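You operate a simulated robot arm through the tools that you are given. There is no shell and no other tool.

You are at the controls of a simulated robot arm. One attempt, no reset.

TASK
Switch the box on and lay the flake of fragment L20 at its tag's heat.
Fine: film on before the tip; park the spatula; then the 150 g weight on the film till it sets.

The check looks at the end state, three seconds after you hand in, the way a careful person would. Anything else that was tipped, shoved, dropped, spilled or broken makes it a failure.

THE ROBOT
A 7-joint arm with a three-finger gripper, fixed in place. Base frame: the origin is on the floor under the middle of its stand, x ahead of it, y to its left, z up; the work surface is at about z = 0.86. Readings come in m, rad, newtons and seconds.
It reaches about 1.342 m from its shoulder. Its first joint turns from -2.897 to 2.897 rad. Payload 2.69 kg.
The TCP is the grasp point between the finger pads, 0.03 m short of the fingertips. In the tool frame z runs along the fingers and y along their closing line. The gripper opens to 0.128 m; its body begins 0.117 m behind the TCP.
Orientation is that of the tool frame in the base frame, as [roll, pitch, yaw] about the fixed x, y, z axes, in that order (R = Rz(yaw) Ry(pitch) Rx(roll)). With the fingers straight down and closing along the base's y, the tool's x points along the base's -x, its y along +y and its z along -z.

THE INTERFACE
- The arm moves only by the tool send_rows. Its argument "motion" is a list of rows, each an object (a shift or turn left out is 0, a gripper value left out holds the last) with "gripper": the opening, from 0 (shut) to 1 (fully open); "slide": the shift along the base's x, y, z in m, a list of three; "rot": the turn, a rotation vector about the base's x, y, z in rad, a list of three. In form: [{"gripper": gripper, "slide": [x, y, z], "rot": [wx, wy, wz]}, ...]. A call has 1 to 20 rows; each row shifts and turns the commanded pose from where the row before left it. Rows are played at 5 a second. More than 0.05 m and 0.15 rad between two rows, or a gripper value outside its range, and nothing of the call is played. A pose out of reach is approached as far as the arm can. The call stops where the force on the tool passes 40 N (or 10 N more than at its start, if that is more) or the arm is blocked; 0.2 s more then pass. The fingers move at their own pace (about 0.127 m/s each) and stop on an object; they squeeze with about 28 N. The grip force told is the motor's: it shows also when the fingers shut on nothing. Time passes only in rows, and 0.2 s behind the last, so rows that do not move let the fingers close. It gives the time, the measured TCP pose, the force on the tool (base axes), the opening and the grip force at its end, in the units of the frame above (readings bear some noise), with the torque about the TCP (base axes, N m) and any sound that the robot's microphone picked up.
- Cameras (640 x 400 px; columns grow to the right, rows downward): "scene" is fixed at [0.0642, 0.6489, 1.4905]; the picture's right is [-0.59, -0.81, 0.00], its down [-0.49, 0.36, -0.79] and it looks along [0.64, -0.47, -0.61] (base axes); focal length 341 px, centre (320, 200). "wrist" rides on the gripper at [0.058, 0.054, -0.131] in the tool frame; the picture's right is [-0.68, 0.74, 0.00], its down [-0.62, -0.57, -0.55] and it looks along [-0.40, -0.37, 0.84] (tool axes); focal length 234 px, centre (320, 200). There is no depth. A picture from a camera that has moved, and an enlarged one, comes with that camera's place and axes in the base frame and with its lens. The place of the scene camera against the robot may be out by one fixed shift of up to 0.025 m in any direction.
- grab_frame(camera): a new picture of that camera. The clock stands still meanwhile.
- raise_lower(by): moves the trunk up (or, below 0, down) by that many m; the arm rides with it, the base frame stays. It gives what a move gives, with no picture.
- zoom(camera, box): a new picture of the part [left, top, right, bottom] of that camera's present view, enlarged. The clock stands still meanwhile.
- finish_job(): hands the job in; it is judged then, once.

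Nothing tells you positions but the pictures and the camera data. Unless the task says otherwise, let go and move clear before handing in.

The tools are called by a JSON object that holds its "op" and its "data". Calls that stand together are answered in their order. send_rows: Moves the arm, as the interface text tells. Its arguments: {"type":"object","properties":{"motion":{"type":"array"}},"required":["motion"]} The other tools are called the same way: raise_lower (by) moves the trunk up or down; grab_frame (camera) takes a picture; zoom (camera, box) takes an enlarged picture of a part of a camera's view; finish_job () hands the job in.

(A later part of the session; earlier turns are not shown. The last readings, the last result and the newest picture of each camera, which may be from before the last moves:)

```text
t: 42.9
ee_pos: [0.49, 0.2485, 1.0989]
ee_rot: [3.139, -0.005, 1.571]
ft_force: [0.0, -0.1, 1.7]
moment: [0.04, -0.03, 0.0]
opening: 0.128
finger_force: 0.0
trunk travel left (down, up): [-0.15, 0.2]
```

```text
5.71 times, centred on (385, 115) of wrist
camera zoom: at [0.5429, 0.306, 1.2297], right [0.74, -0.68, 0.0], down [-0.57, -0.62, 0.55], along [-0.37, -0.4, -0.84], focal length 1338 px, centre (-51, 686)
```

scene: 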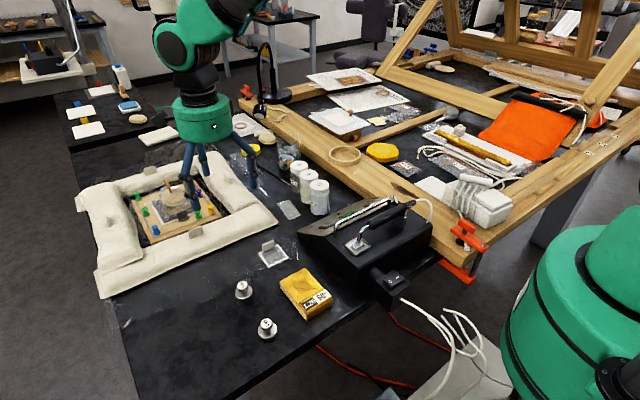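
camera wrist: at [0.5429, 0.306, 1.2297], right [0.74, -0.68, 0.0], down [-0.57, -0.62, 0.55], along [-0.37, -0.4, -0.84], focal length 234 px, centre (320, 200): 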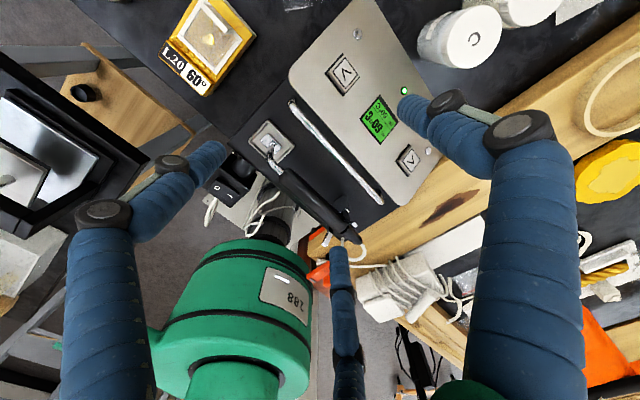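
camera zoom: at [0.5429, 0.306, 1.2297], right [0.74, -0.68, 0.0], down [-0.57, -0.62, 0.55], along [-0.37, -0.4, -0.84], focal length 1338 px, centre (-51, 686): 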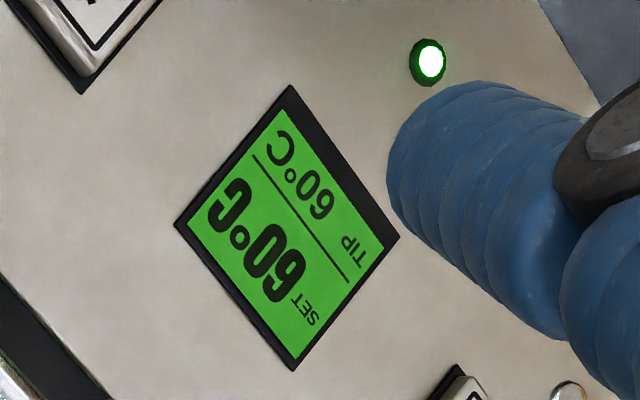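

SET and TIP both show 60 °C with the ready lamp on. The handle runs along y at x≈0.429, centre height ≈0.985; the foot rests in its tray at (0.430, 0.273). I want the thumb on the −x side, clear of the guard bar, so I'll turn +180° above the handle.

{"op": "send_rows", "data": {"motion": [{"gripper": 1.0, "slide": [-0.00275, -0.0015, 0], "rot": [0, 0, 0.149]}, {"slide": [-0.00275, -0.0015, 0], "rot": [0, 0, 0.149]}, {"slide": [-0.00275, -0.0015, 0], "rot": [0, 0, 0.149]}, {"slide": [-0.00275, -0.0015, 0], "rot": [0, 0, 0.149]}, {"slide": [-0.00275, -0.0015, 0], "rot": [0, 0, 0.149]}, {"slide": [-0.00275, -0.0015, 0], "rot": [0, 0, 0.149]}, {"slide": [-0.00275, -0.0015, 0], "rot": [0, 0, 0.149]}, {"slide": [-0.00275, -0.0015, 0], "rot": [0, 0, 0.149]}, {"slide": [-0.00275, -0.0015, 0], "rot": [0, 0, 0.149]}, {"slide": [-0.00275, -0.0015, 0], "rot": [0, 0, 0.149]}, {"slide": [-0.00275, -0.0015, 0], "rot": [0, 0, 0.149]}, {"slide": [-0.00275, -0.0015, 0], "rot": [0, 0, 0.149]}, {"slide": [-0.00275, -0.0015, 0], "rot": [0, 0, 0.149]}, {"slide": [-0.00275, -0.0015, 0], "rot": [0, 0, 0.149]}, {"slide": [-0.00275, -0.0015, 0], "rot": [0, 0, 0.149]}, {"slide": [-0.00275, -0.0015, 0], "rot": [0, 0, 0.149]}, {"slide": [-0.00275, -0.0015, 0], "rot": [0, 0, 0.149]}, {"slide": [-0.00275, -0.0015, 0], "rot": [0, 0, 0.149]}, {"slide": [-0.00275, -0.0015, 0], "rot": [0, 0, 0.149]}, {"slide": [-0.00275, -0.0015, 0], "rot": [0, 0, 0.149]}]}}

{"op": "grab_frame", "data": {"camera": "wrist"}}

{"op": "grab_frame", "data": {"camera": "scene"}}

```text
t: 47.1
ee_pos: [0.4338, 0.2204, 1.099]
ee_rot: [-3.141, -0.003, -1.73]
ft_force: [-0.3, -0.8, -0.4]
moment: [0.0, 0.0, 0.0]
opening: 0.128
finger_force: 0.1
trunk travel left (down, up): [-0.15, 0.2]
```

```text
taken
camera wrist: at [0.3715, 0.1713, 1.2297], right [-0.62, 0.78, 0.0], down [0.66, 0.52, 0.55], along [0.43, 0.34, -0.84], focal length 234 px, centre (320, 200)
```

wrist: 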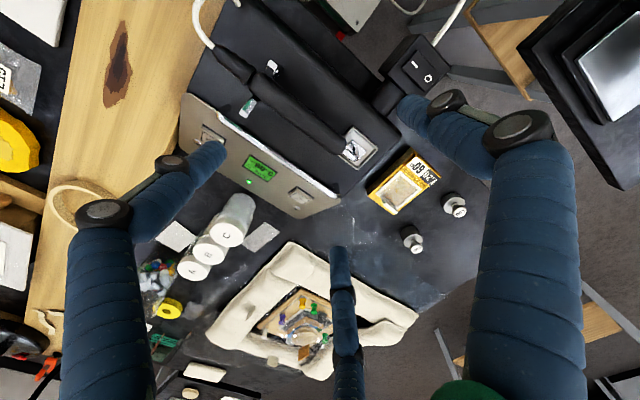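

```text
taken
```

scene: 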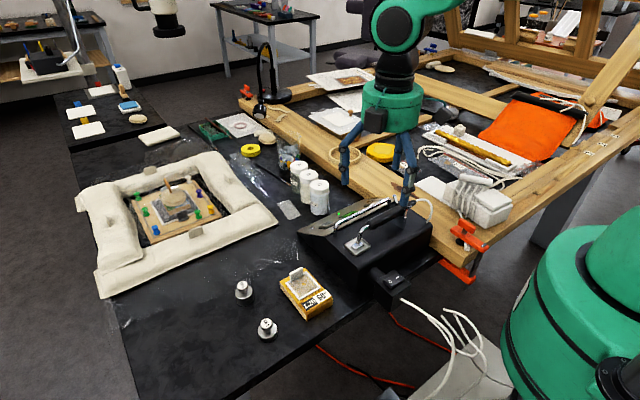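

The turn works. I'll complete the last 0.16 rad and measure the handle from this side.

{"op": "send_rows", "data": {"motion": [{"slide": [0, 0, 0], "rot": [0, 0, 0.14]}, {"slide": [0, 0, 0], "rot": [0, 0, 0.0205]}, {"slide": [0, 0, 0]}]}}

{"op": "zoom", "data": {"camera": "wrist", "box": [220, 40, 400, 200]}}

{"op": "zoom", "data": {"camera": "wrist", "box": [320, 100, 420, 190]}}

```text
t: 47.9
ee_pos: [0.4335, 0.2205, 1.0998]
ee_rot: [3.141, -0.004, -1.571]
ft_force: [-0.8, -0.9, 0.4]
moment: [0.0, 0.02, 0.0]
opening: 0.1281
finger_force: 0.1
trunk travel left (down, up): [-0.15, 0.2]
```

```text
2.50 times, centred on (310, 120) of wrist
camera zoom: at [0.3801, 0.1621, 1.2301], right [-0.74, 0.68, 0.0], down [0.57, 0.62, 0.55], along [0.37, 0.4, -0.84], focal length 585 px, centre (345, 400)
```

zoom: 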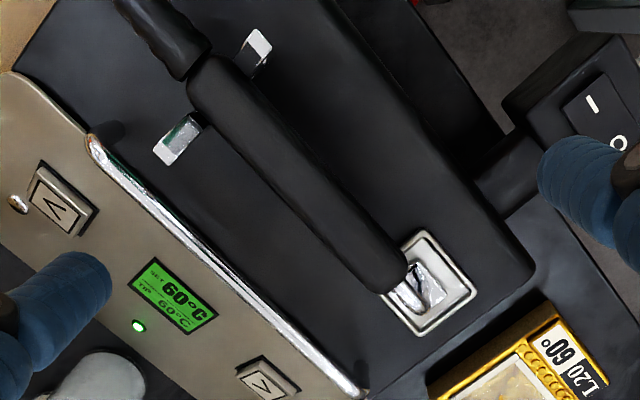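

```text
4.44 times, centred on (370, 145) of wrist
camera zoom: at [0.3801, 0.1621, 1.2301], right [-0.74, 0.68, 0.0], down [0.57, 0.62, 0.55], along [0.37, 0.4, -0.84], focal length 1041 px, centre (98, 444)
```

zoom: 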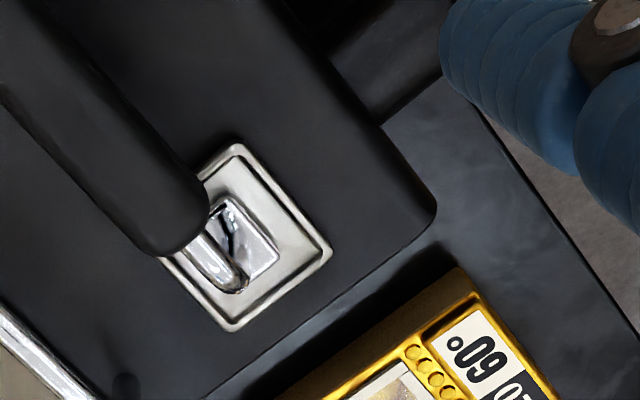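

The handle axis near y=0.218 is at x≈0.429, z≈0.987. I'll descend with the fingers half open and check before closing.

{"op": "send_rows", "data": {"motion": [{"gripper": 0.5, "slide": [0.0017, -0.0025, -0.02]}, {"slide": [0, 0, -0.03]}, {"slide": [0, 0, -0.025]}, {"slide": [0, 0, 0]}]}}

{"op": "grab_frame", "data": {"camera": "wrist"}}

{"op": "zoom", "data": {"camera": "scene", "box": [340, 160, 450, 270]}}

```text
t: 48.9
ee_pos: [0.4361, 0.2197, 1.0253]
ee_rot: [3.14, -0.004, -1.571]
ft_force: [0.2, -0.5, -1.6]
moment: [-0.02, 0.02, -0.01]
opening: 0.0642
finger_force: 0.1
trunk travel left (down, up): [-0.15, 0.2]
```

```text
taken
camera wrist: at [0.3817, 0.1611, 1.1561], right [-0.74, 0.68, 0.0], down [0.57, 0.62, 0.55], along [0.37, 0.4, -0.84], focal length 234 px, centre (320, 200)
```

wrist: 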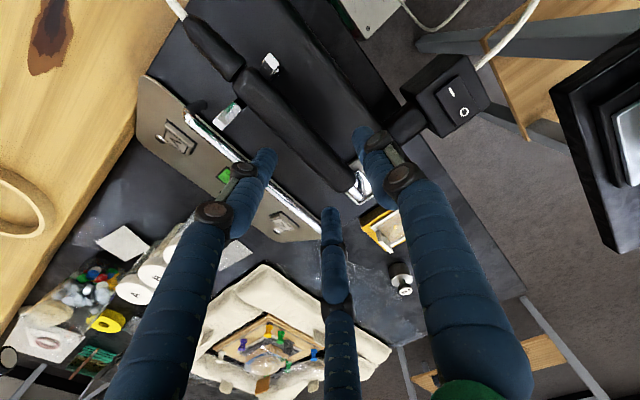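

```text
3.64 times, centred on (395, 215) of scene
camera zoom: at [0.0642, 0.6489, 1.4905], right [-0.59, -0.81, 0.0], down [-0.49, 0.36, -0.79], along [0.64, -0.47, -0.61], focal length 1240 px, centre (47, 146)
```

zoom: 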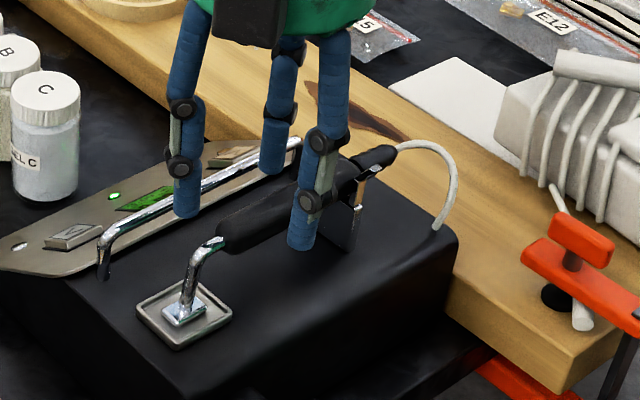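

{"op": "send_rows", "data": {"motion": [{"slide": [-0.0005, -0.001, -0.015]}, {"slide": [0, 0, -0.012]}, {"slide": [0, 0, -0.006]}, {"slide": [0, 0, 0]}]}}

{"op": "zoom", "data": {"camera": "wrist", "box": [220, 60, 420, 240]}}

{"op": "zoom", "data": {"camera": "scene", "box": [340, 160, 450, 270]}}

```text
t: 49.9
ee_pos: [0.4364, 0.217, 0.9927]
ee_rot: [3.14, -0.005, -1.571]
ft_force: [0.7, -0.7, -0.4]
moment: [0.03, 0.0, -0.01]
opening: 0.0639
finger_force: 0.0
trunk travel left (down, up): [-0.15, 0.2]
```

```text
2.22 times, centred on (320, 150) of wrist
camera zoom: at [0.3816, 0.1596, 1.1231], right [-0.74, 0.68, 0.0], down [0.57, 0.62, 0.55], along [0.37, 0.4, -0.84], focal length 520 px, centre (320, 311)
```

zoom: 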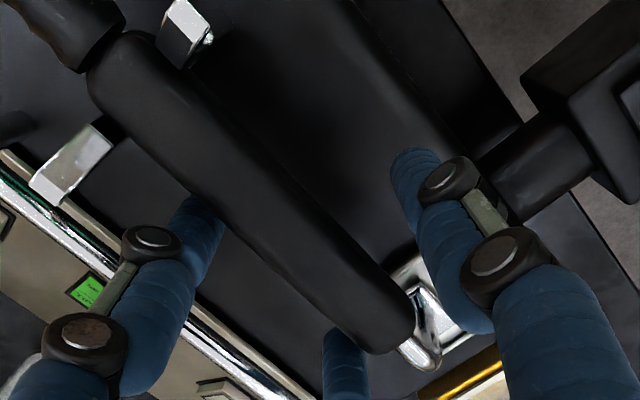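

```text
3.64 times, centred on (395, 215) of scene
camera zoom: at [0.0642, 0.6489, 1.4905], right [-0.59, -0.81, 0.0], down [-0.49, 0.36, -0.79], along [0.64, -0.47, -0.61], focal length 1240 px, centre (47, 146)
```

zoom: 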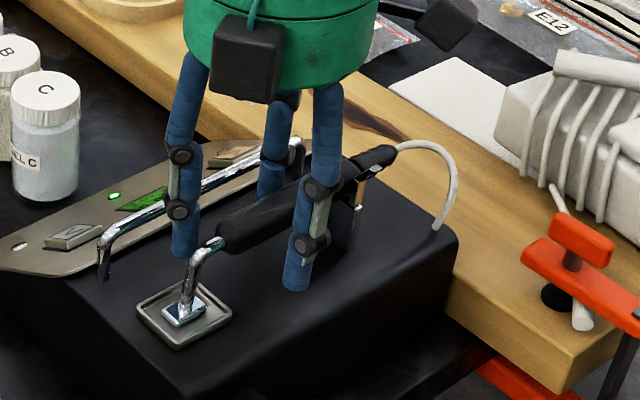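

The fingers straddle the handle cleanly. Closing in stages and watching for side loads.

{"op": "send_rows", "data": {"motion": [{"gripper": 0.42}, {"gripper": 0.36}, {"gripper": 0.32}, {"gripper": 0.3}]}}

{"op": "zoom", "data": {"camera": "wrist", "box": [220, 60, 420, 240]}}

{"op": "zoom", "data": {"camera": "scene", "box": [340, 160, 450, 270]}}

```text
t: 50.9
ee_pos: [0.4355, 0.2179, 0.9927]
ee_rot: [3.138, -0.004, -1.57]
ft_force: [-0.4, -0.9, 0.1]
moment: [0.01, -0.03, 0.0]
opening: 0.0382
finger_force: 0.0
trunk travel left (down, up): [-0.15, 0.2]
```

```text
2.22 times, centred on (320, 150) of wrist
camera zoom: at [0.3816, 0.1596, 1.1232], right [-0.74, 0.68, 0.0], down [0.57, 0.62, 0.55], along [0.37, 0.4, -0.84], focal length 520 px, centre (320, 311)
```

zoom: 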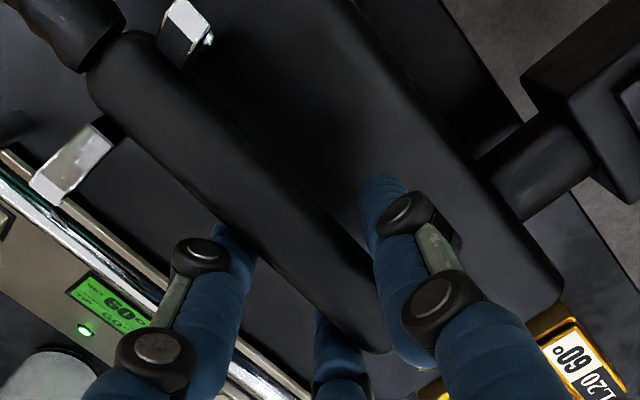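

```text
3.64 times, centred on (395, 215) of scene
camera zoom: at [0.0642, 0.6489, 1.4905], right [-0.59, -0.81, 0.0], down [-0.49, 0.36, -0.79], along [0.64, -0.47, -0.61], focal length 1240 px, centre (47, 146)
```

zoom: 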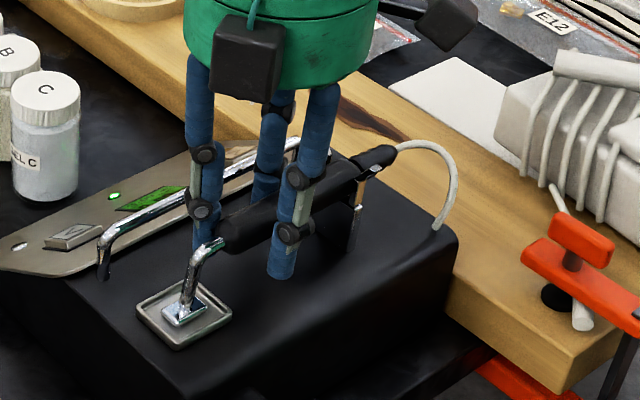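

{"op": "send_rows", "data": {"motion": [{"gripper": 0.27}, {"gripper": 0.25}, {"gripper": 0.23}, {"gripper": 0.23}]}}

{"op": "zoom", "data": {"camera": "wrist", "box": [220, 60, 420, 240]}}

```text
t: 51.9
ee_pos: [0.4358, 0.2175, 0.9923]
ee_rot: [3.139, -0.006, -1.572]
ft_force: [0.6, 0.6, -0.4]
moment: [-0.03, -0.02, -0.01]
opening: 0.0308
finger_force: 28.0
trunk travel left (down, up): [-0.15, 0.2]
```

```text
2.22 times, centred on (320, 150) of wrist
camera zoom: at [0.3816, 0.1596, 1.1232], right [-0.74, 0.68, 0.0], down [0.57, 0.62, 0.55], along [0.37, 0.4, -0.84], focal length 520 px, centre (320, 311)
```

zoom: 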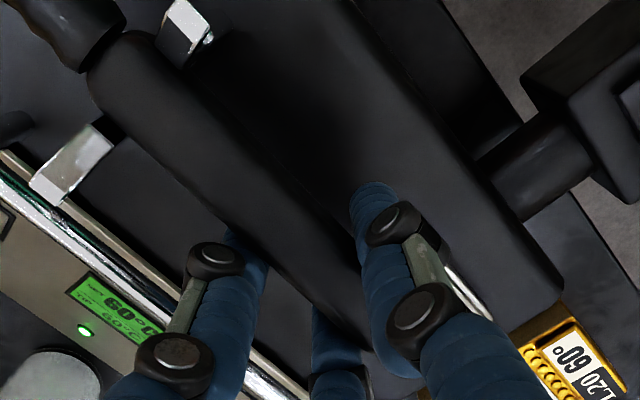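

The handle is gripped (opening 0.031, full squeeze) with almost no side load. This is my park reference pose. Now lifting straight up.

{"op": "send_rows", "data": {"motion": [{"gripper": 0.0}, {"gripper": 0.0}, {"slide": [0, 0, 0.005]}, {"slide": [0, 0, 0.01]}, {"slide": [0, 0, 0.015]}, {"slide": [0, 0, 0]}]}}

{"op": "zoom", "data": {"camera": "wrist", "box": [220, 60, 420, 240]}}

{"op": "zoom", "data": {"camera": "scene", "box": [340, 160, 450, 270]}}

```text
t: 53.3
ee_pos: [0.4354, 0.217, 1.0221]
ee_rot: [3.138, -0.006, -1.571]
ft_force: [-0.7, 0.4, -0.4]
moment: [0.02, -0.01, -0.01]
opening: 0.0309
finger_force: 28.1
trunk travel left (down, up): [-0.15, 0.2]
```

```text
2.22 times, centred on (320, 150) of wrist
camera zoom: at [0.3815, 0.1596, 1.153], right [-0.74, 0.68, 0.0], down [0.57, 0.62, 0.55], along [0.37, 0.4, -0.84], focal length 520 px, centre (320, 311)
```

zoom: 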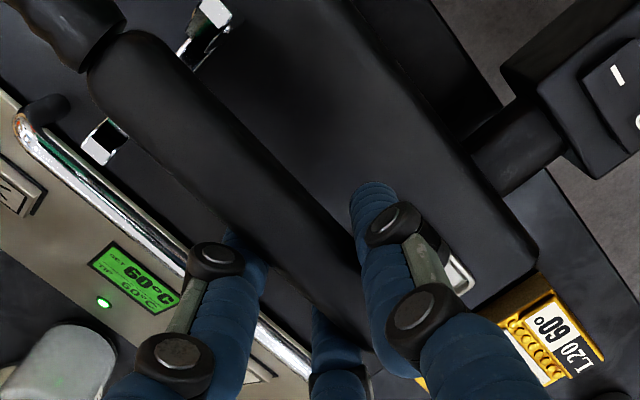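

```text
3.64 times, centred on (395, 215) of scene
camera zoom: at [0.0642, 0.6489, 1.4905], right [-0.59, -0.81, 0.0], down [-0.49, 0.36, -0.79], along [0.64, -0.47, -0.61], focal length 1240 px, centre (47, 146)
```

zoom: 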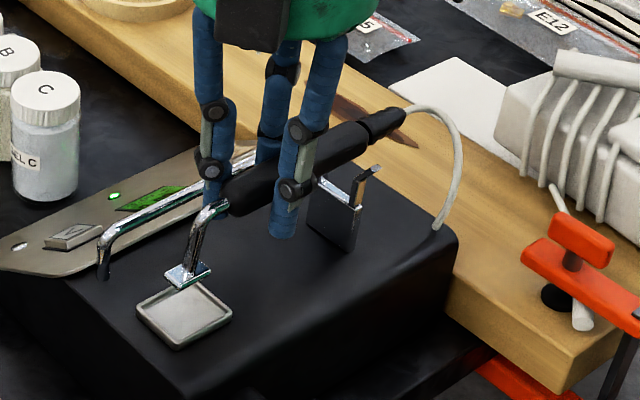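

The spatula came off its rest cleanly. I'll raise it more, then turn −90° while carrying it so the handle points toward −x and stays clear of the box and the film's tab.

{"op": "send_rows", "data": {"motion": [{"slide": [0, 0, 0.025]}, {"slide": [0, 0, 0.025]}, {"slide": [-0.0035, 0.0166, 0], "rot": [0, 0, -0.1428]}, {"slide": [-0.0035, 0.0166, 0], "rot": [0, 0, -0.1428]}, {"slide": [-0.0035, 0.0166, 0], "rot": [0, 0, -0.1428]}, {"slide": [-0.0035, 0.0166, 0], "rot": [0, 0, -0.1428]}, {"slide": [-0.0035, 0.0166, 0], "rot": [0, 0, -0.1428]}, {"slide": [-0.0035, 0.0166, 0], "rot": [0, 0, -0.1428]}, {"slide": [-0.0035, 0.0166, 0], "rot": [0, 0, -0.1428]}, {"slide": [-0.0035, 0.0166, 0], "rot": [0, 0, -0.1428]}, {"slide": [-0.0035, 0.0166, 0], "rot": [0, 0, -0.1428]}, {"slide": [-0.0035, 0.0166, 0], "rot": [0, 0, -0.1428]}, {"slide": [-0.004, 0.0165, 0], "rot": [0, 0, -0.1428]}, {"slide": [0, 0, 0]}]}}

{"op": "grab_frame", "data": {"camera": "wrist"}}

{"op": "grab_frame", "data": {"camera": "scene"}}

```text
t: 56.3
ee_pos: [0.3989, 0.3996, 1.0722]
ee_rot: [-3.141, -0.005, -3.141]
ft_force: [-0.9, 0.6, -0.5]
moment: [0.02, -0.02, 0.02]
opening: 0.0308
finger_force: 28.0
trunk travel left (down, up): [-0.15, 0.2]
```

```text
taken
camera wrist: at [0.3394, 0.4538, 1.2025], right [0.68, 0.74, 0.0], down [0.62, -0.57, 0.55], along [0.4, -0.37, -0.84], focal length 234 px, centre (320, 200)
```

wrist: 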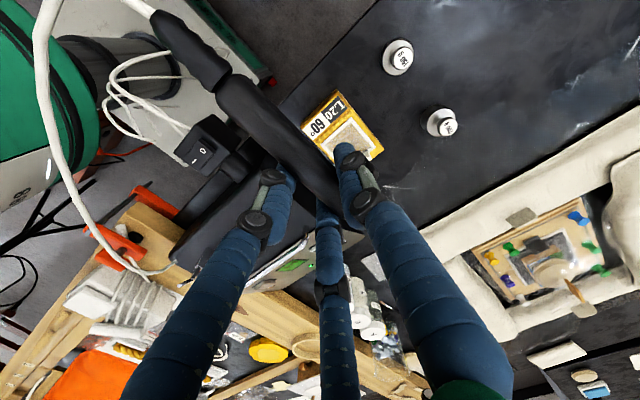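

```text
taken
```

scene: 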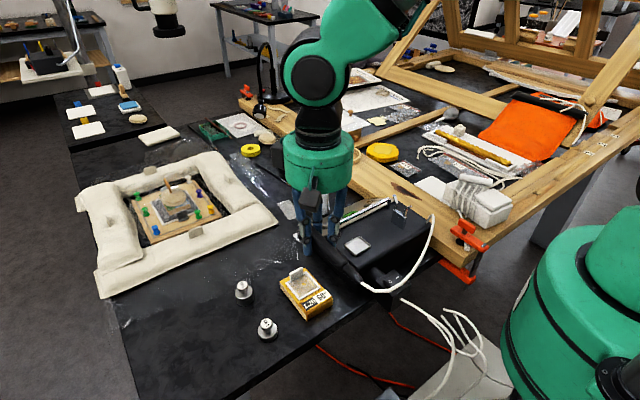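

{"op": "zoom", "data": {"camera": "scene", "box": [260, 190, 420, 330]}}

{"op": "zoom", "data": {"camera": "wrist", "box": [270, 80, 410, 250]}}

```text
2.86 times, centred on (340, 260) of scene
camera zoom: at [0.0642, 0.6489, 1.4905], right [-0.59, -0.81, 0.0], down [-0.49, 0.36, -0.79], along [0.64, -0.47, -0.61], focal length 975 px, centre (263, 29)
```

zoom: 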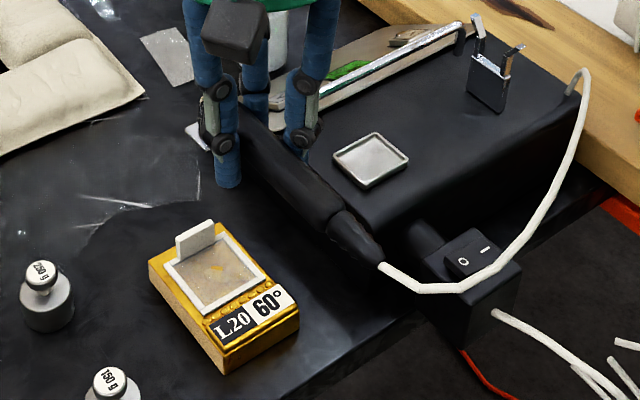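

```text
2.35 times, centred on (340, 165) of wrist
camera zoom: at [0.3394, 0.4538, 1.2025], right [0.68, 0.74, 0.0], down [0.62, -0.57, 0.55], along [0.4, -0.37, -0.84], focal length 551 px, centre (273, 282)
```

zoom: 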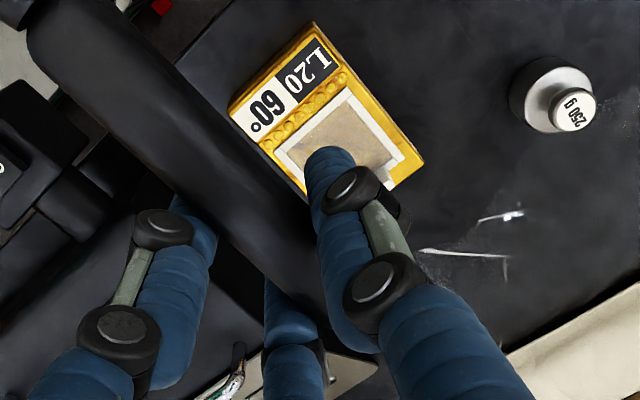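

{"op": "send_rows", "data": {"motion": [{"slide": [0, 0, -0.025]}, {"slide": [0, 0, -0.025]}, {"slide": [0, 0, -0.025]}, {"slide": [0, 0, -0.02]}, {"slide": [0, 0, 0]}]}}

{"op": "zoom", "data": {"camera": "scene", "box": [260, 210, 380, 330]}}

{"op": "zoom", "data": {"camera": "wrist", "box": [250, 80, 430, 250]}}

```text
t: 57.5
ee_pos: [0.3962, 0.3998, 0.9782]
ee_rot: [3.14, -0.008, -3.141]
ft_force: [0.4, -0.3, -1.4]
moment: [0.0, -0.02, 0.0]
opening: 0.0308
finger_force: 28.0
trunk travel left (down, up): [-0.15, 0.2]
```

```text
3.33 times, centred on (320, 270) of scene
camera zoom: at [0.0642, 0.6489, 1.4905], right [-0.59, -0.81, 0.0], down [-0.49, 0.36, -0.79], along [0.64, -0.47, -0.61], focal length 1137 px, centre (320, -33)
```

zoom: 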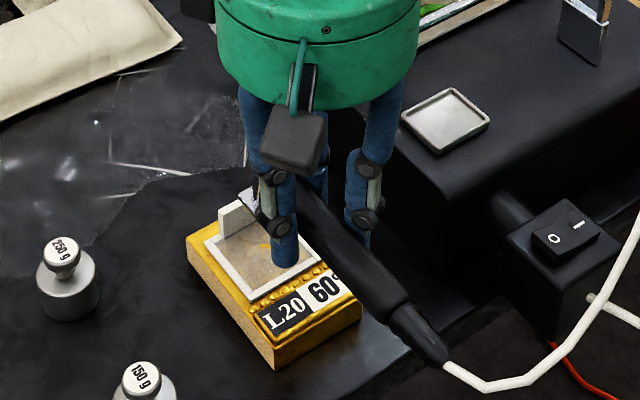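

```text
2.35 times, centred on (340, 165) of wrist
camera zoom: at [0.3384, 0.453, 1.1083], right [0.68, 0.74, 0.0], down [0.62, -0.57, 0.55], along [0.4, -0.37, -0.84], focal length 551 px, centre (273, 282)
```

zoom: 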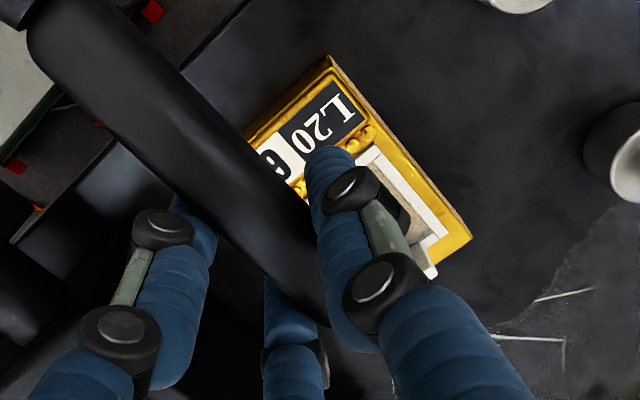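

{"op": "zoom", "data": {"camera": "scene", "box": [280, 255, 330, 300]}}

```text
8.89 times, centred on (305, 278) of scene
camera zoom: at [0.0642, 0.6489, 1.4905], right [-0.59, -0.81, 0.0], down [-0.49, 0.36, -0.79], along [0.64, -0.47, -0.61], focal length 3032 px, centre (453, -489)
```

zoom: 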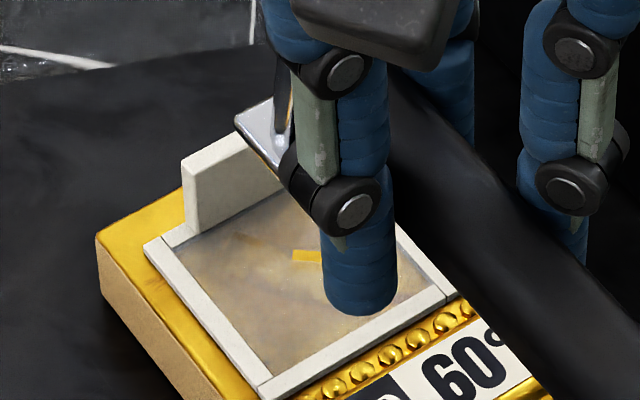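

The foot is heading for the middle of the window, clear of the tab. I'll lower further and feel for contact with small steps.

{"op": "send_rows", "data": {"motion": [{"slide": [-0.001, 0.0005, -0.012]}, {"slide": [0, 0, -0.01]}, {"slide": [0, 0, -0.004]}, {"slide": [0, 0, 0]}]}}

{"op": "zoom", "data": {"camera": "scene", "box": [280, 255, 330, 300]}}

```text
t: 58.5
ee_pos: [0.3964, 0.3995, 0.9522]
ee_rot: [3.14, -0.004, -3.142]
ft_force: [0.4, -0.8, -2.0]
moment: [0.04, 0.0, 0.04]
opening: 0.0309
finger_force: 27.4
trunk travel left (down, up): [-0.15, 0.2]
```

```text
8.89 times, centred on (305, 278) of scene
camera zoom: at [0.0642, 0.6489, 1.4905], right [-0.59, -0.81, 0.0], down [-0.49, 0.36, -0.79], along [0.64, -0.47, -0.61], focal length 3032 px, centre (453, -489)
```

zoom: 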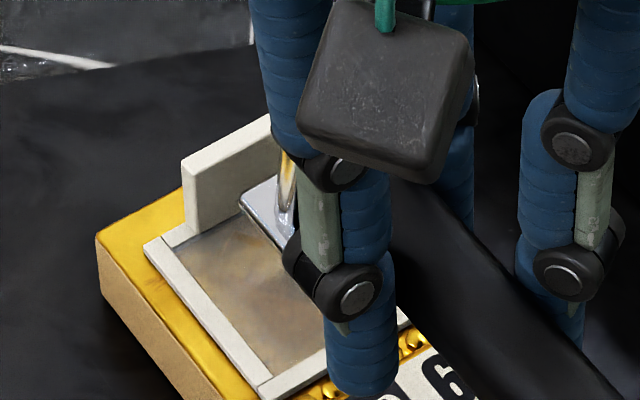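

{"op": "send_rows", "data": {"motion": [{"slide": [-0.002, 0, -0.003]}, {"slide": [0, 0, -0.003]}, {"slide": [0, 0, -0.002]}, {"slide": [0, 0, 0]}]}}

{"op": "zoom", "data": {"camera": "scene", "box": [280, 255, 330, 300]}}

```text
t: 59.5
ee_pos: [0.3931, 0.4005, 0.9445]
ee_rot: [-3.141, -0.005, -3.142]
ft_force: [-0.4, -0.3, -1.5]
moment: [-0.02, 0.0, 0.0]
opening: 0.0309
finger_force: 27.8
trunk travel left (down, up): [-0.15, 0.2]
```

```text
8.89 times, centred on (305, 278) of scene
camera zoom: at [0.0642, 0.6489, 1.4905], right [-0.59, -0.81, 0.0], down [-0.49, 0.36, -0.79], along [0.64, -0.47, -0.61], focal length 3032 px, centre (453, -489)
```

zoom: 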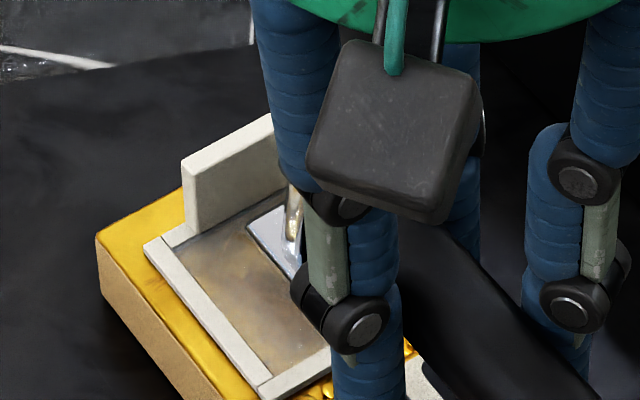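

{"op": "send_rows", "data": {"motion": [{"slide": [0, 0, -0.002]}, {"slide": [0, 0, -0.002]}, {"slide": [0, 0, 0]}]}}

{"op": "zoom", "data": {"camera": "scene", "box": [280, 255, 330, 300]}}

```text
t: 60.3
ee_pos: [0.3936, 0.3997, 0.9381]
ee_rot: [-3.139, -0.004, 3.142]
ft_force: [0.6, 0.6, -0.2]
moment: [-0.04, 0.02, 0.02]
opening: 0.031
finger_force: 27.7
trunk travel left (down, up): [-0.15, 0.2]
```

```text
8.89 times, centred on (305, 278) of scene
camera zoom: at [0.0642, 0.6489, 1.4905], right [-0.59, -0.81, 0.0], down [-0.49, 0.36, -0.79], along [0.64, -0.47, -0.61], focal length 3032 px, centre (453, -489)
```

zoom: 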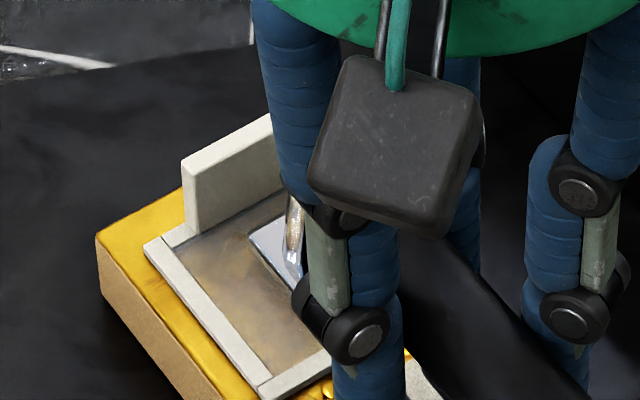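

{"op": "send_rows", "data": {"motion": [{"slide": [0, 0, -0.0015]}, {"slide": [0, 0, 0]}]}}

{"op": "zoom", "data": {"camera": "scene", "box": [280, 255, 330, 300]}}

```text
t: 60.9
ee_pos: [0.3925, 0.3992, 0.9376]
ee_rot: [-3.141, -0.005, 3.14]
ft_force: [-0.3, -0.7, -0.2]
moment: [-0.02, 0.0, 0.03]
opening: 0.0309
finger_force: 28.3
trunk travel left (down, up): [-0.15, 0.2]
```

```text
8.89 times, centred on (305, 278) of scene
camera zoom: at [0.0642, 0.6489, 1.4905], right [-0.59, -0.81, 0.0], down [-0.49, 0.36, -0.79], along [0.64, -0.47, -0.61], focal length 3032 px, centre (453, -489)
```

zoom: 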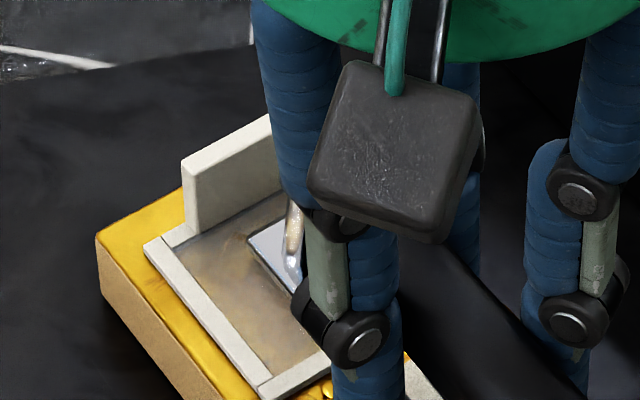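

{"op": "send_rows", "data": {"motion": [{"slide": [0, 0, -0.0015]}, {"slide": [0, 0, 0]}]}}

{"op": "zoom", "data": {"camera": "scene", "box": [280, 255, 330, 300]}}

```text
t: 61.5
ee_pos: [0.3939, 0.3995, 0.9346]
ee_rot: [3.138, -0.003, 3.141]
ft_force: [0.7, -1.7, -0.3]
moment: [-0.01, -0.01, 0.02]
opening: 0.031
finger_force: 27.5
trunk travel left (down, up): [-0.15, 0.2]
```

```text
8.89 times, centred on (305, 278) of scene
camera zoom: at [0.0642, 0.6489, 1.4905], right [-0.59, -0.81, 0.0], down [-0.49, 0.36, -0.79], along [0.64, -0.47, -0.61], focal length 3032 px, centre (453, -489)
```

zoom: 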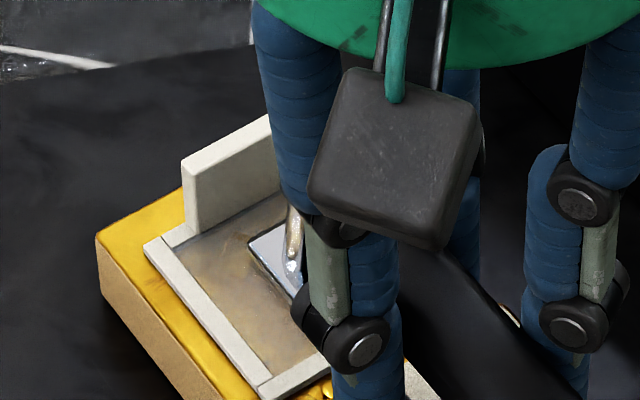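

{"op": "send_rows", "data": {"motion": [{"slide": [0, 0, -0.0015]}, {"slide": [0, 0, 0]}]}}

```text
t: 62.1
ee_pos: [0.3942, 0.4007, 0.9352]
ee_rot: [3.139, -0.005, -3.14]
ft_force: [-1.1, -0.8, 8.3]
moment: [0.02, -0.47, -0.01]
opening: 0.0308
finger_force: 28.7
trunk travel left (down, up): [-0.15, 0.2]
```

Contact: about 8 N. I'll ease off slightly and hold, watching the force.

{"op": "send_rows", "data": {"motion": [{"slide": [0, 0, 0.0005]}, {"slide": [0, 0, 0]}, {"slide": [0, 0, 0]}, {"slide": [0, 0, 0]}, {"slide": [0, 0, 0]}]}}

{"op": "zoom", "data": {"camera": "scene", "box": [280, 255, 330, 300]}}

{"op": "grab_frame", "data": {"camera": "scene"}}

```text
t: 63.3
ee_pos: [0.3929, 0.4005, 0.9357]
ee_rot: [3.14, -0.003, -3.141]
ft_force: [0.2, 0.3, 7.1]
moment: [0.07, -0.45, 0.05]
opening: 0.0307
finger_force: 27.6
trunk travel left (down, up): [-0.15, 0.2]
```

```text
8.89 times, centred on (305, 278) of scene
camera zoom: at [0.0642, 0.6489, 1.4905], right [-0.59, -0.81, 0.0], down [-0.49, 0.36, -0.79], along [0.64, -0.47, -0.61], focal length 3032 px, centre (453, -489)
```

zoom: 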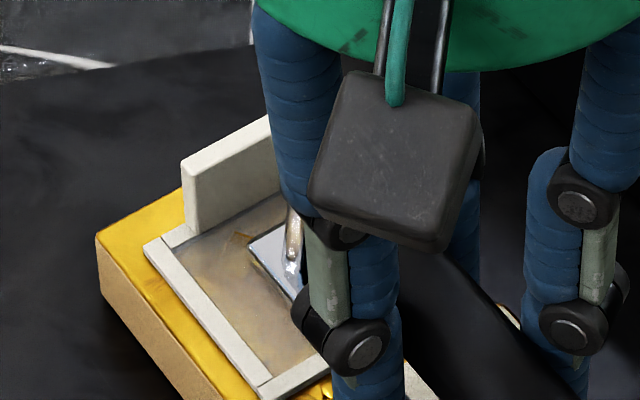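

```text
taken
```

scene: 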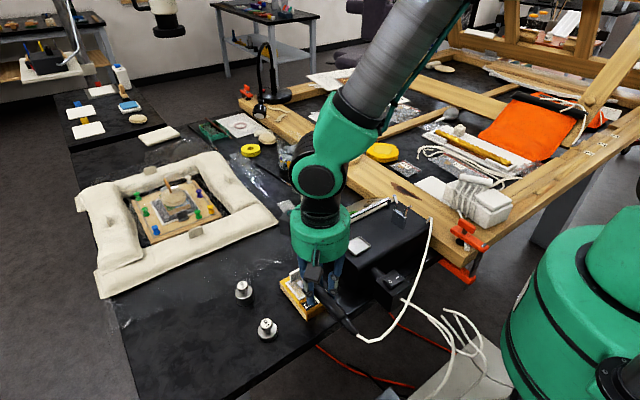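

{"op": "send_rows", "data": {"motion": [{"slide": [0, 0, 0]}, {"slide": [0, 0, 0]}, {"slide": [0, 0, 0]}, {"slide": [0, 0, 0]}, {"slide": [0, 0, 0]}, {"slide": [0, 0, 0]}, {"slide": [0, 0, 0]}, {"slide": [0, 0, 0]}, {"slide": [0, 0, 0]}, {"slide": [0, 0, 0]}, {"slide": [0, 0, 0]}, {"slide": [0, 0, 0]}, {"slide": [0, 0, 0]}, {"slide": [0, 0, 0]}, {"slide": [0, 0, 0]}]}}

{"op": "zoom", "data": {"camera": "scene", "box": [280, 255, 330, 300]}}

{"op": "zoom", "data": {"camera": "wrist", "box": [220, 40, 460, 260]}}

```text
t: 66.5
ee_pos: [0.3938, 0.3999, 0.9343]
ee_rot: [3.138, -0.004, 3.141]
ft_force: [0.0, -1.3, 5.0]
moment: [0.03, -0.3, 0.0]
opening: 0.0307
finger_force: 28.2
trunk travel left (down, up): [-0.15, 0.2]
```

```text
8.89 times, centred on (305, 278) of scene
camera zoom: at [0.0642, 0.6489, 1.4905], right [-0.59, -0.81, 0.0], down [-0.49, 0.36, -0.79], along [0.64, -0.47, -0.61], focal length 3032 px, centre (453, -489)
```

zoom: 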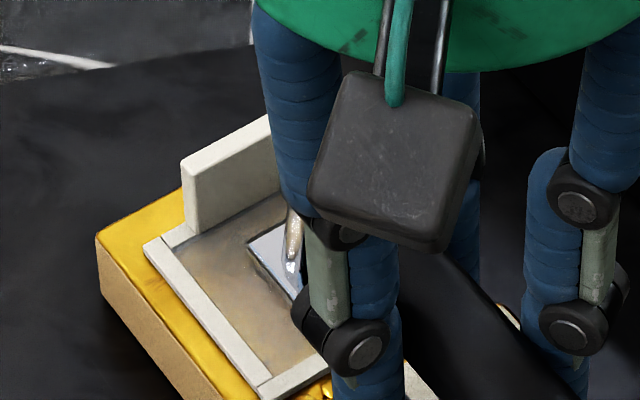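

```text
1.82 times, centred on (340, 150) of wrist
camera zoom: at [0.3354, 0.4534, 1.0654], right [0.68, 0.74, 0.0], down [0.62, -0.57, 0.55], along [0.4, -0.37, -0.84], focal length 426 px, centre (284, 291)
```

zoom: 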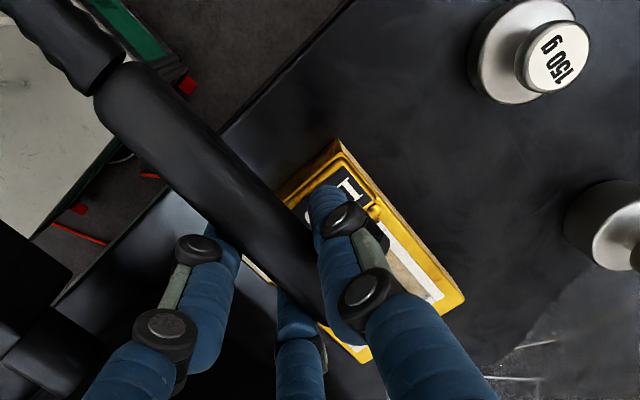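

The force eased from 7 to 5 N and the raised chip by the foot has sunk, so the flake is softening and going down. I'll hold a few more seconds.

{"op": "send_rows", "data": {"motion": [{"slide": [0, 0, -0.0003]}, {"slide": [0, 0, 0]}, {"slide": [0, 0, 0]}, {"slide": [0, 0, 0]}, {"slide": [0, 0, 0]}, {"slide": [0, 0, 0]}, {"slide": [0, 0, 0]}, {"slide": [0, 0, 0]}, {"slide": [0, 0, 0]}, {"slide": [0, 0, 0]}, {"slide": [0, 0, 0]}, {"slide": [0, 0, 0]}, {"slide": [0, 0, 0]}, {"slide": [0, 0, 0]}, {"slide": [0, 0, 0]}]}}

{"op": "zoom", "data": {"camera": "scene", "box": [280, 255, 330, 300]}}

{"op": "zoom", "data": {"camera": "scene", "box": [340, 190, 440, 290]}}

```text
t: 69.7
ee_pos: [0.3952, 0.4007, 0.9344]
ee_rot: [3.141, -0.005, -3.14]
ft_force: [-0.6, -0.4, 3.7]
moment: [0.05, -0.21, 0.01]
opening: 0.0308
finger_force: 28.1
trunk travel left (down, up): [-0.15, 0.2]
```

```text
8.89 times, centred on (305, 278) of scene
camera zoom: at [0.0642, 0.6489, 1.4905], right [-0.59, -0.81, 0.0], down [-0.49, 0.36, -0.79], along [0.64, -0.47, -0.61], focal length 3032 px, centre (453, -489)
```

zoom: 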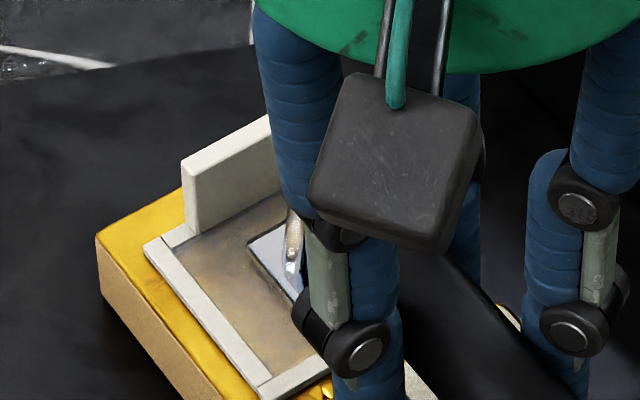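

```text
4.00 times, centred on (390, 240) of scene
camera zoom: at [0.0642, 0.6489, 1.4905], right [-0.59, -0.81, 0.0], down [-0.49, 0.36, -0.79], along [0.64, -0.47, -0.61], focal length 1365 px, centre (40, 40)
```

zoom: 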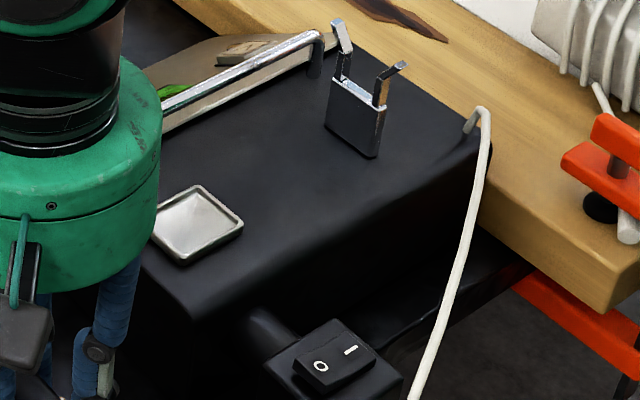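

{"op": "send_rows", "data": {"motion": [{"slide": [0, 0, -0.0005]}, {"slide": [0, 0, 0]}, {"slide": [0, 0, 0]}, {"slide": [0, 0, 0]}, {"slide": [0, 0, 0]}, {"slide": [0, 0, 0]}, {"slide": [0, 0, 0]}, {"slide": [0, 0, 0]}, {"slide": [0, 0, 0]}, {"slide": [0, 0, 0]}]}}

```text
t: 71.9
ee_pos: [0.3931, 0.4003, 0.9339]
ee_rot: [3.14, -0.002, -3.141]
ft_force: [-0.1, 0.2, 8.0]
moment: [0.05, -0.44, 0.02]
opening: 0.0308
finger_force: 28.7
trunk travel left (down, up): [-0.15, 0.2]
```

The force now holds steady (8 N), so the flake has bottomed out. I'll lift a little and check the film stays put.

{"op": "send_rows", "data": {"motion": [{"slide": [0, 0, 0.004]}, {"slide": [0, 0, 0.014]}, {"slide": [0, 0, 0.03]}]}}

{"op": "zoom", "data": {"camera": "scene", "box": [280, 255, 330, 300]}}

```text
t: 72.7
ee_pos: [0.3939, 0.4005, 0.9821]
ee_rot: [-3.142, -0.006, 3.141]
ft_force: [0.0, 0.9, -0.5]
moment: [-0.01, 0.0, -0.01]
opening: 0.0308
finger_force: 27.5
trunk travel left (down, up): [-0.15, 0.2]
```

```text
8.89 times, centred on (305, 278) of scene
camera zoom: at [0.0642, 0.6489, 1.4905], right [-0.59, -0.81, 0.0], down [-0.49, 0.36, -0.79], along [0.64, -0.47, -0.61], focal length 3032 px, centre (453, -489)
```

zoom: 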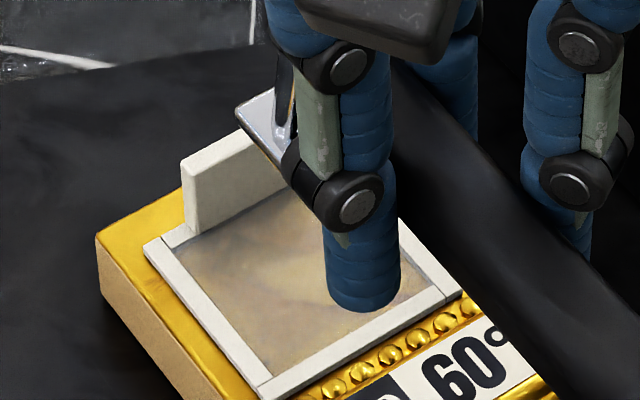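

The flake lies flat under the film and the film did not move. Now I'll retrace the path exactly to park the spatula.

{"op": "send_rows", "data": {"motion": [{"slide": [0, 0, 0.045]}, {"slide": [0, 0, 0.0448]}, {"slide": [0.0038, -0.0166, 0], "rot": [0, 0, 0.1428]}, {"slide": [0.0038, -0.0166, 0], "rot": [0, 0, 0.1428]}, {"slide": [0.0038, -0.0166, 0], "rot": [0, 0, 0.1428]}, {"slide": [0.0038, -0.0166, 0], "rot": [0, 0, 0.1428]}, {"slide": [0.0038, -0.0166, 0], "rot": [0, 0, 0.1428]}, {"slide": [0.0038, -0.0166, 0], "rot": [0, 0, 0.1428]}, {"slide": [0.0038, -0.0166, 0], "rot": [0, 0, 0.1428]}, {"slide": [0.0038, -0.0166, 0], "rot": [0, 0, 0.1428]}, {"slide": [0.0038, -0.0166, 0], "rot": [0, 0, 0.1428]}, {"slide": [0.0038, -0.0166, 0], "rot": [0, 0, 0.1428]}, {"slide": [0.004, -0.017, 0], "rot": [0, 0, 0.1428]}, {"slide": [0, 0, -0.025]}, {"slide": [0, 0, -0.025]}, {"slide": [0, 0, 0]}]}}

{"op": "zoom", "data": {"camera": "scene", "box": [340, 160, 450, 270]}}

{"op": "zoom", "data": {"camera": "wrist", "box": [220, 60, 420, 240]}}

```text
t: 76.1
ee_pos: [0.4363, 0.2176, 1.0218]
ee_rot: [3.141, -0.004, -1.572]
ft_force: [0.7, 0.2, -0.1]
moment: [0.01, 0.06, 0.0]
opening: 0.0309
finger_force: 27.5
trunk travel left (down, up): [-0.15, 0.2]
```

```text
3.64 times, centred on (395, 215) of scene
camera zoom: at [0.0642, 0.6489, 1.4905], right [-0.59, -0.81, 0.0], down [-0.49, 0.36, -0.79], along [0.64, -0.47, -0.61], focal length 1240 px, centre (47, 146)
```

zoom: 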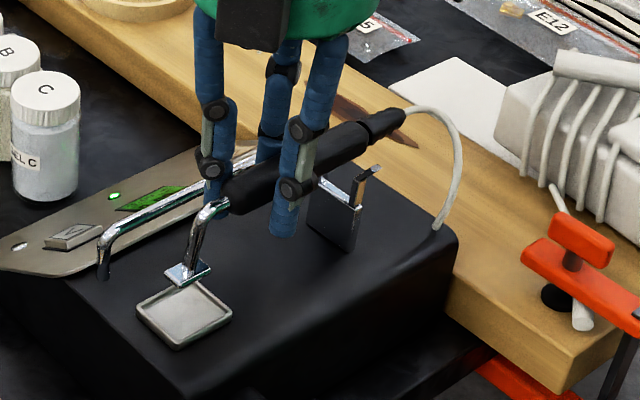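

```text
2.22 times, centred on (320, 150) of wrist
camera zoom: at [0.3822, 0.1583, 1.1526], right [-0.74, 0.68, 0.0], down [0.57, 0.62, 0.54], along [0.37, 0.4, -0.84], focal length 520 px, centre (320, 311)
```

zoom: 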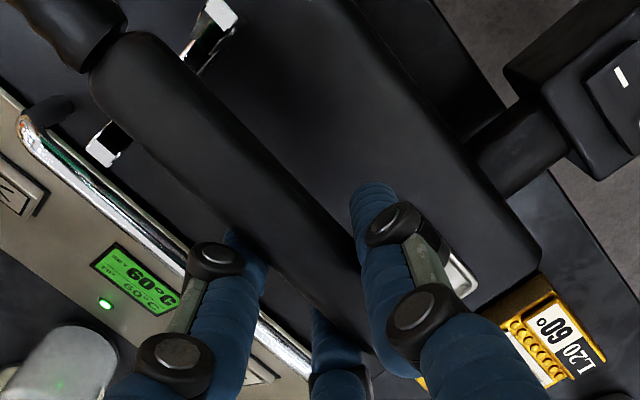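

The pose matches the lift-off picture. Lowering it back into the tray and fork.

{"op": "send_rows", "data": {"motion": [{"slide": [0, 0, -0.012]}, {"slide": [0, 0, -0.01]}, {"slide": [0, 0, -0.005]}, {"slide": [0, 0, -0.002]}, {"slide": [0, 0, 0]}]}}

{"op": "zoom", "data": {"camera": "scene", "box": [340, 160, 450, 270]}}

{"op": "zoom", "data": {"camera": "wrist", "box": [220, 60, 420, 240]}}

```text
t: 77.3
ee_pos: [0.4344, 0.2173, 0.992]
ee_rot: [3.14, -0.003, -1.571]
ft_force: [1.0, -0.6, 2.1]
moment: [-0.2, 0.05, 0.03]
opening: 0.0308
finger_force: 27.6
trunk travel left (down, up): [-0.15, 0.2]
```

```text
3.64 times, centred on (395, 215) of scene
camera zoom: at [0.0642, 0.6489, 1.4905], right [-0.59, -0.81, 0.0], down [-0.49, 0.36, -0.79], along [0.64, -0.47, -0.61], focal length 1240 px, centre (47, 146)
```

zoom: 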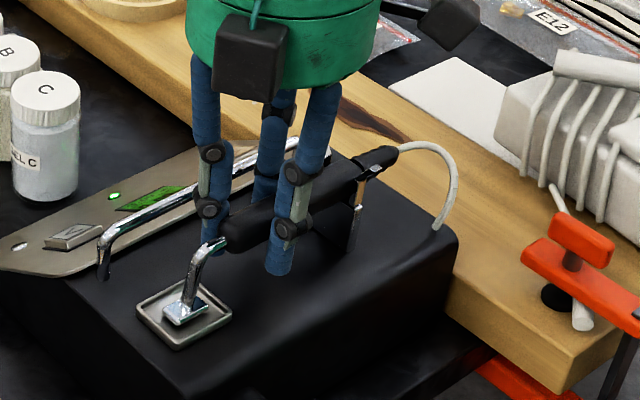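

```text
2.22 times, centred on (320, 150) of wrist
camera zoom: at [0.3808, 0.1587, 1.1236], right [-0.74, 0.68, 0.0], down [0.57, 0.62, 0.55], along [0.37, 0.4, -0.84], focal length 520 px, centre (320, 311)
```

zoom: 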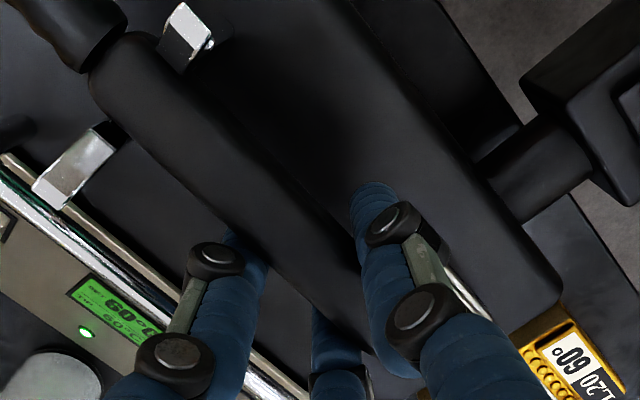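

Foot and handle are home (2 N contact). Releasing gently and rising straight up.

{"op": "send_rows", "data": {"motion": [{"gripper": 0.24}, {"gripper": 0.28}, {"gripper": 0.34}, {"gripper": 0.42}, {"gripper": 0.5}, {"slide": [0, 0, 0.02]}, {"slide": [0, 0, 0.04]}, {"slide": [0, 0, 0.045]}]}}

{"op": "zoom", "data": {"camera": "scene", "box": [340, 160, 450, 270]}}

{"op": "grab_frame", "data": {"camera": "wrist"}}

```text
t: 79.1
ee_pos: [0.4331, 0.219, 1.0991]
ee_rot: [3.139, -0.006, -1.57]
ft_force: [0.1, 0.0, 0.0]
moment: [0.03, 0.0, -0.02]
opening: 0.0641
finger_force: 0.0
trunk travel left (down, up): [-0.15, 0.2]
```

```text
3.64 times, centred on (395, 215) of scene
camera zoom: at [0.0642, 0.6489, 1.4905], right [-0.59, -0.81, 0.0], down [-0.49, 0.36, -0.79], along [0.64, -0.47, -0.61], focal length 1240 px, centre (47, 146)
```

zoom: 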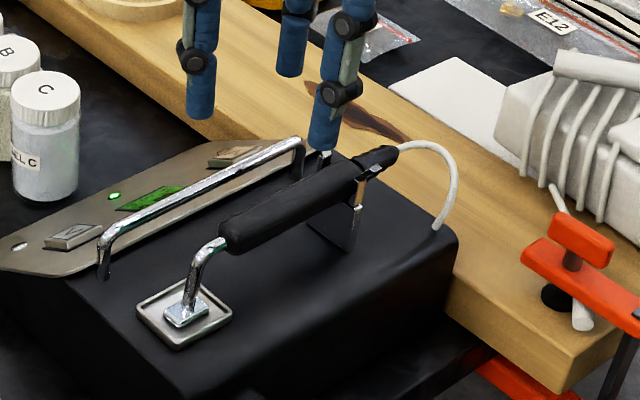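

```text
taken
camera wrist: at [0.379, 0.1604, 1.2298], right [-0.74, 0.68, 0.0], down [0.57, 0.62, 0.55], along [0.37, 0.4, -0.84], focal length 234 px, centre (320, 200)
```

wrist: 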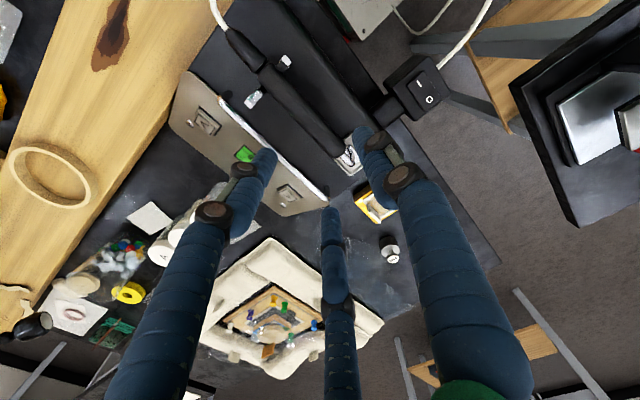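

The spatula is parked properly. Going straight for the 150 g weight near (0.406, 0.515).

{"op": "send_rows", "data": {"motion": [{"gripper": 0.7, "slide": [-0.0097, 0.042, -0.005]}, {"slide": [-0.0097, 0.042, -0.013]}, {"slide": [-0.0097, 0.042, -0.013]}, {"slide": [-0.0097, 0.042, -0.013]}, {"slide": [-0.0097, 0.042, -0.013]}, {"slide": [-0.0097, 0.042, -0.013]}, {"slide": [0, 0, 0]}]}}

{"op": "grab_frame", "data": {"camera": "wrist"}}

{"op": "zoom", "data": {"camera": "scene", "box": [200, 240, 350, 350]}}

```text
t: 80.7
ee_pos: [0.3767, 0.4683, 1.0289]
ee_rot: [3.14, -0.005, -1.571]
ft_force: [0.3, 0.1, -0.5]
moment: [-0.07, 0.0, -0.02]
opening: 0.0895
finger_force: 0.0
trunk travel left (down, up): [-0.15, 0.2]
```

```text
taken
camera wrist: at [0.3225, 0.4109, 1.1588], right [-0.74, 0.68, 0.0], down [0.57, 0.62, 0.54], along [0.37, 0.4, -0.84], focal length 234 px, centre (320, 200)
```

wrist: 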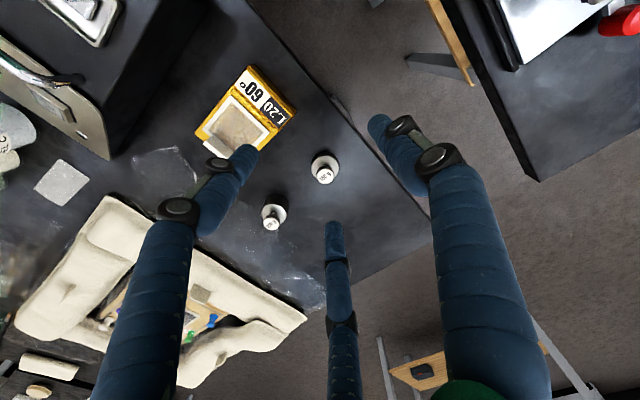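

```text
3.64 times, centred on (275, 295) of scene
camera zoom: at [0.0642, 0.6489, 1.4905], right [-0.59, -0.81, 0.0], down [-0.49, 0.36, -0.79], along [0.64, -0.47, -0.61], focal length 1240 px, centre (484, -146)
```

zoom: 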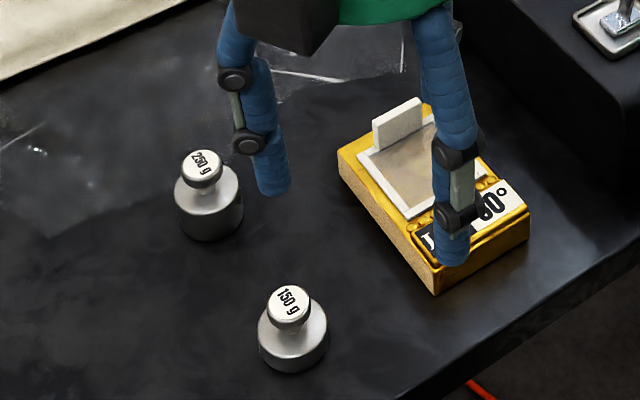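

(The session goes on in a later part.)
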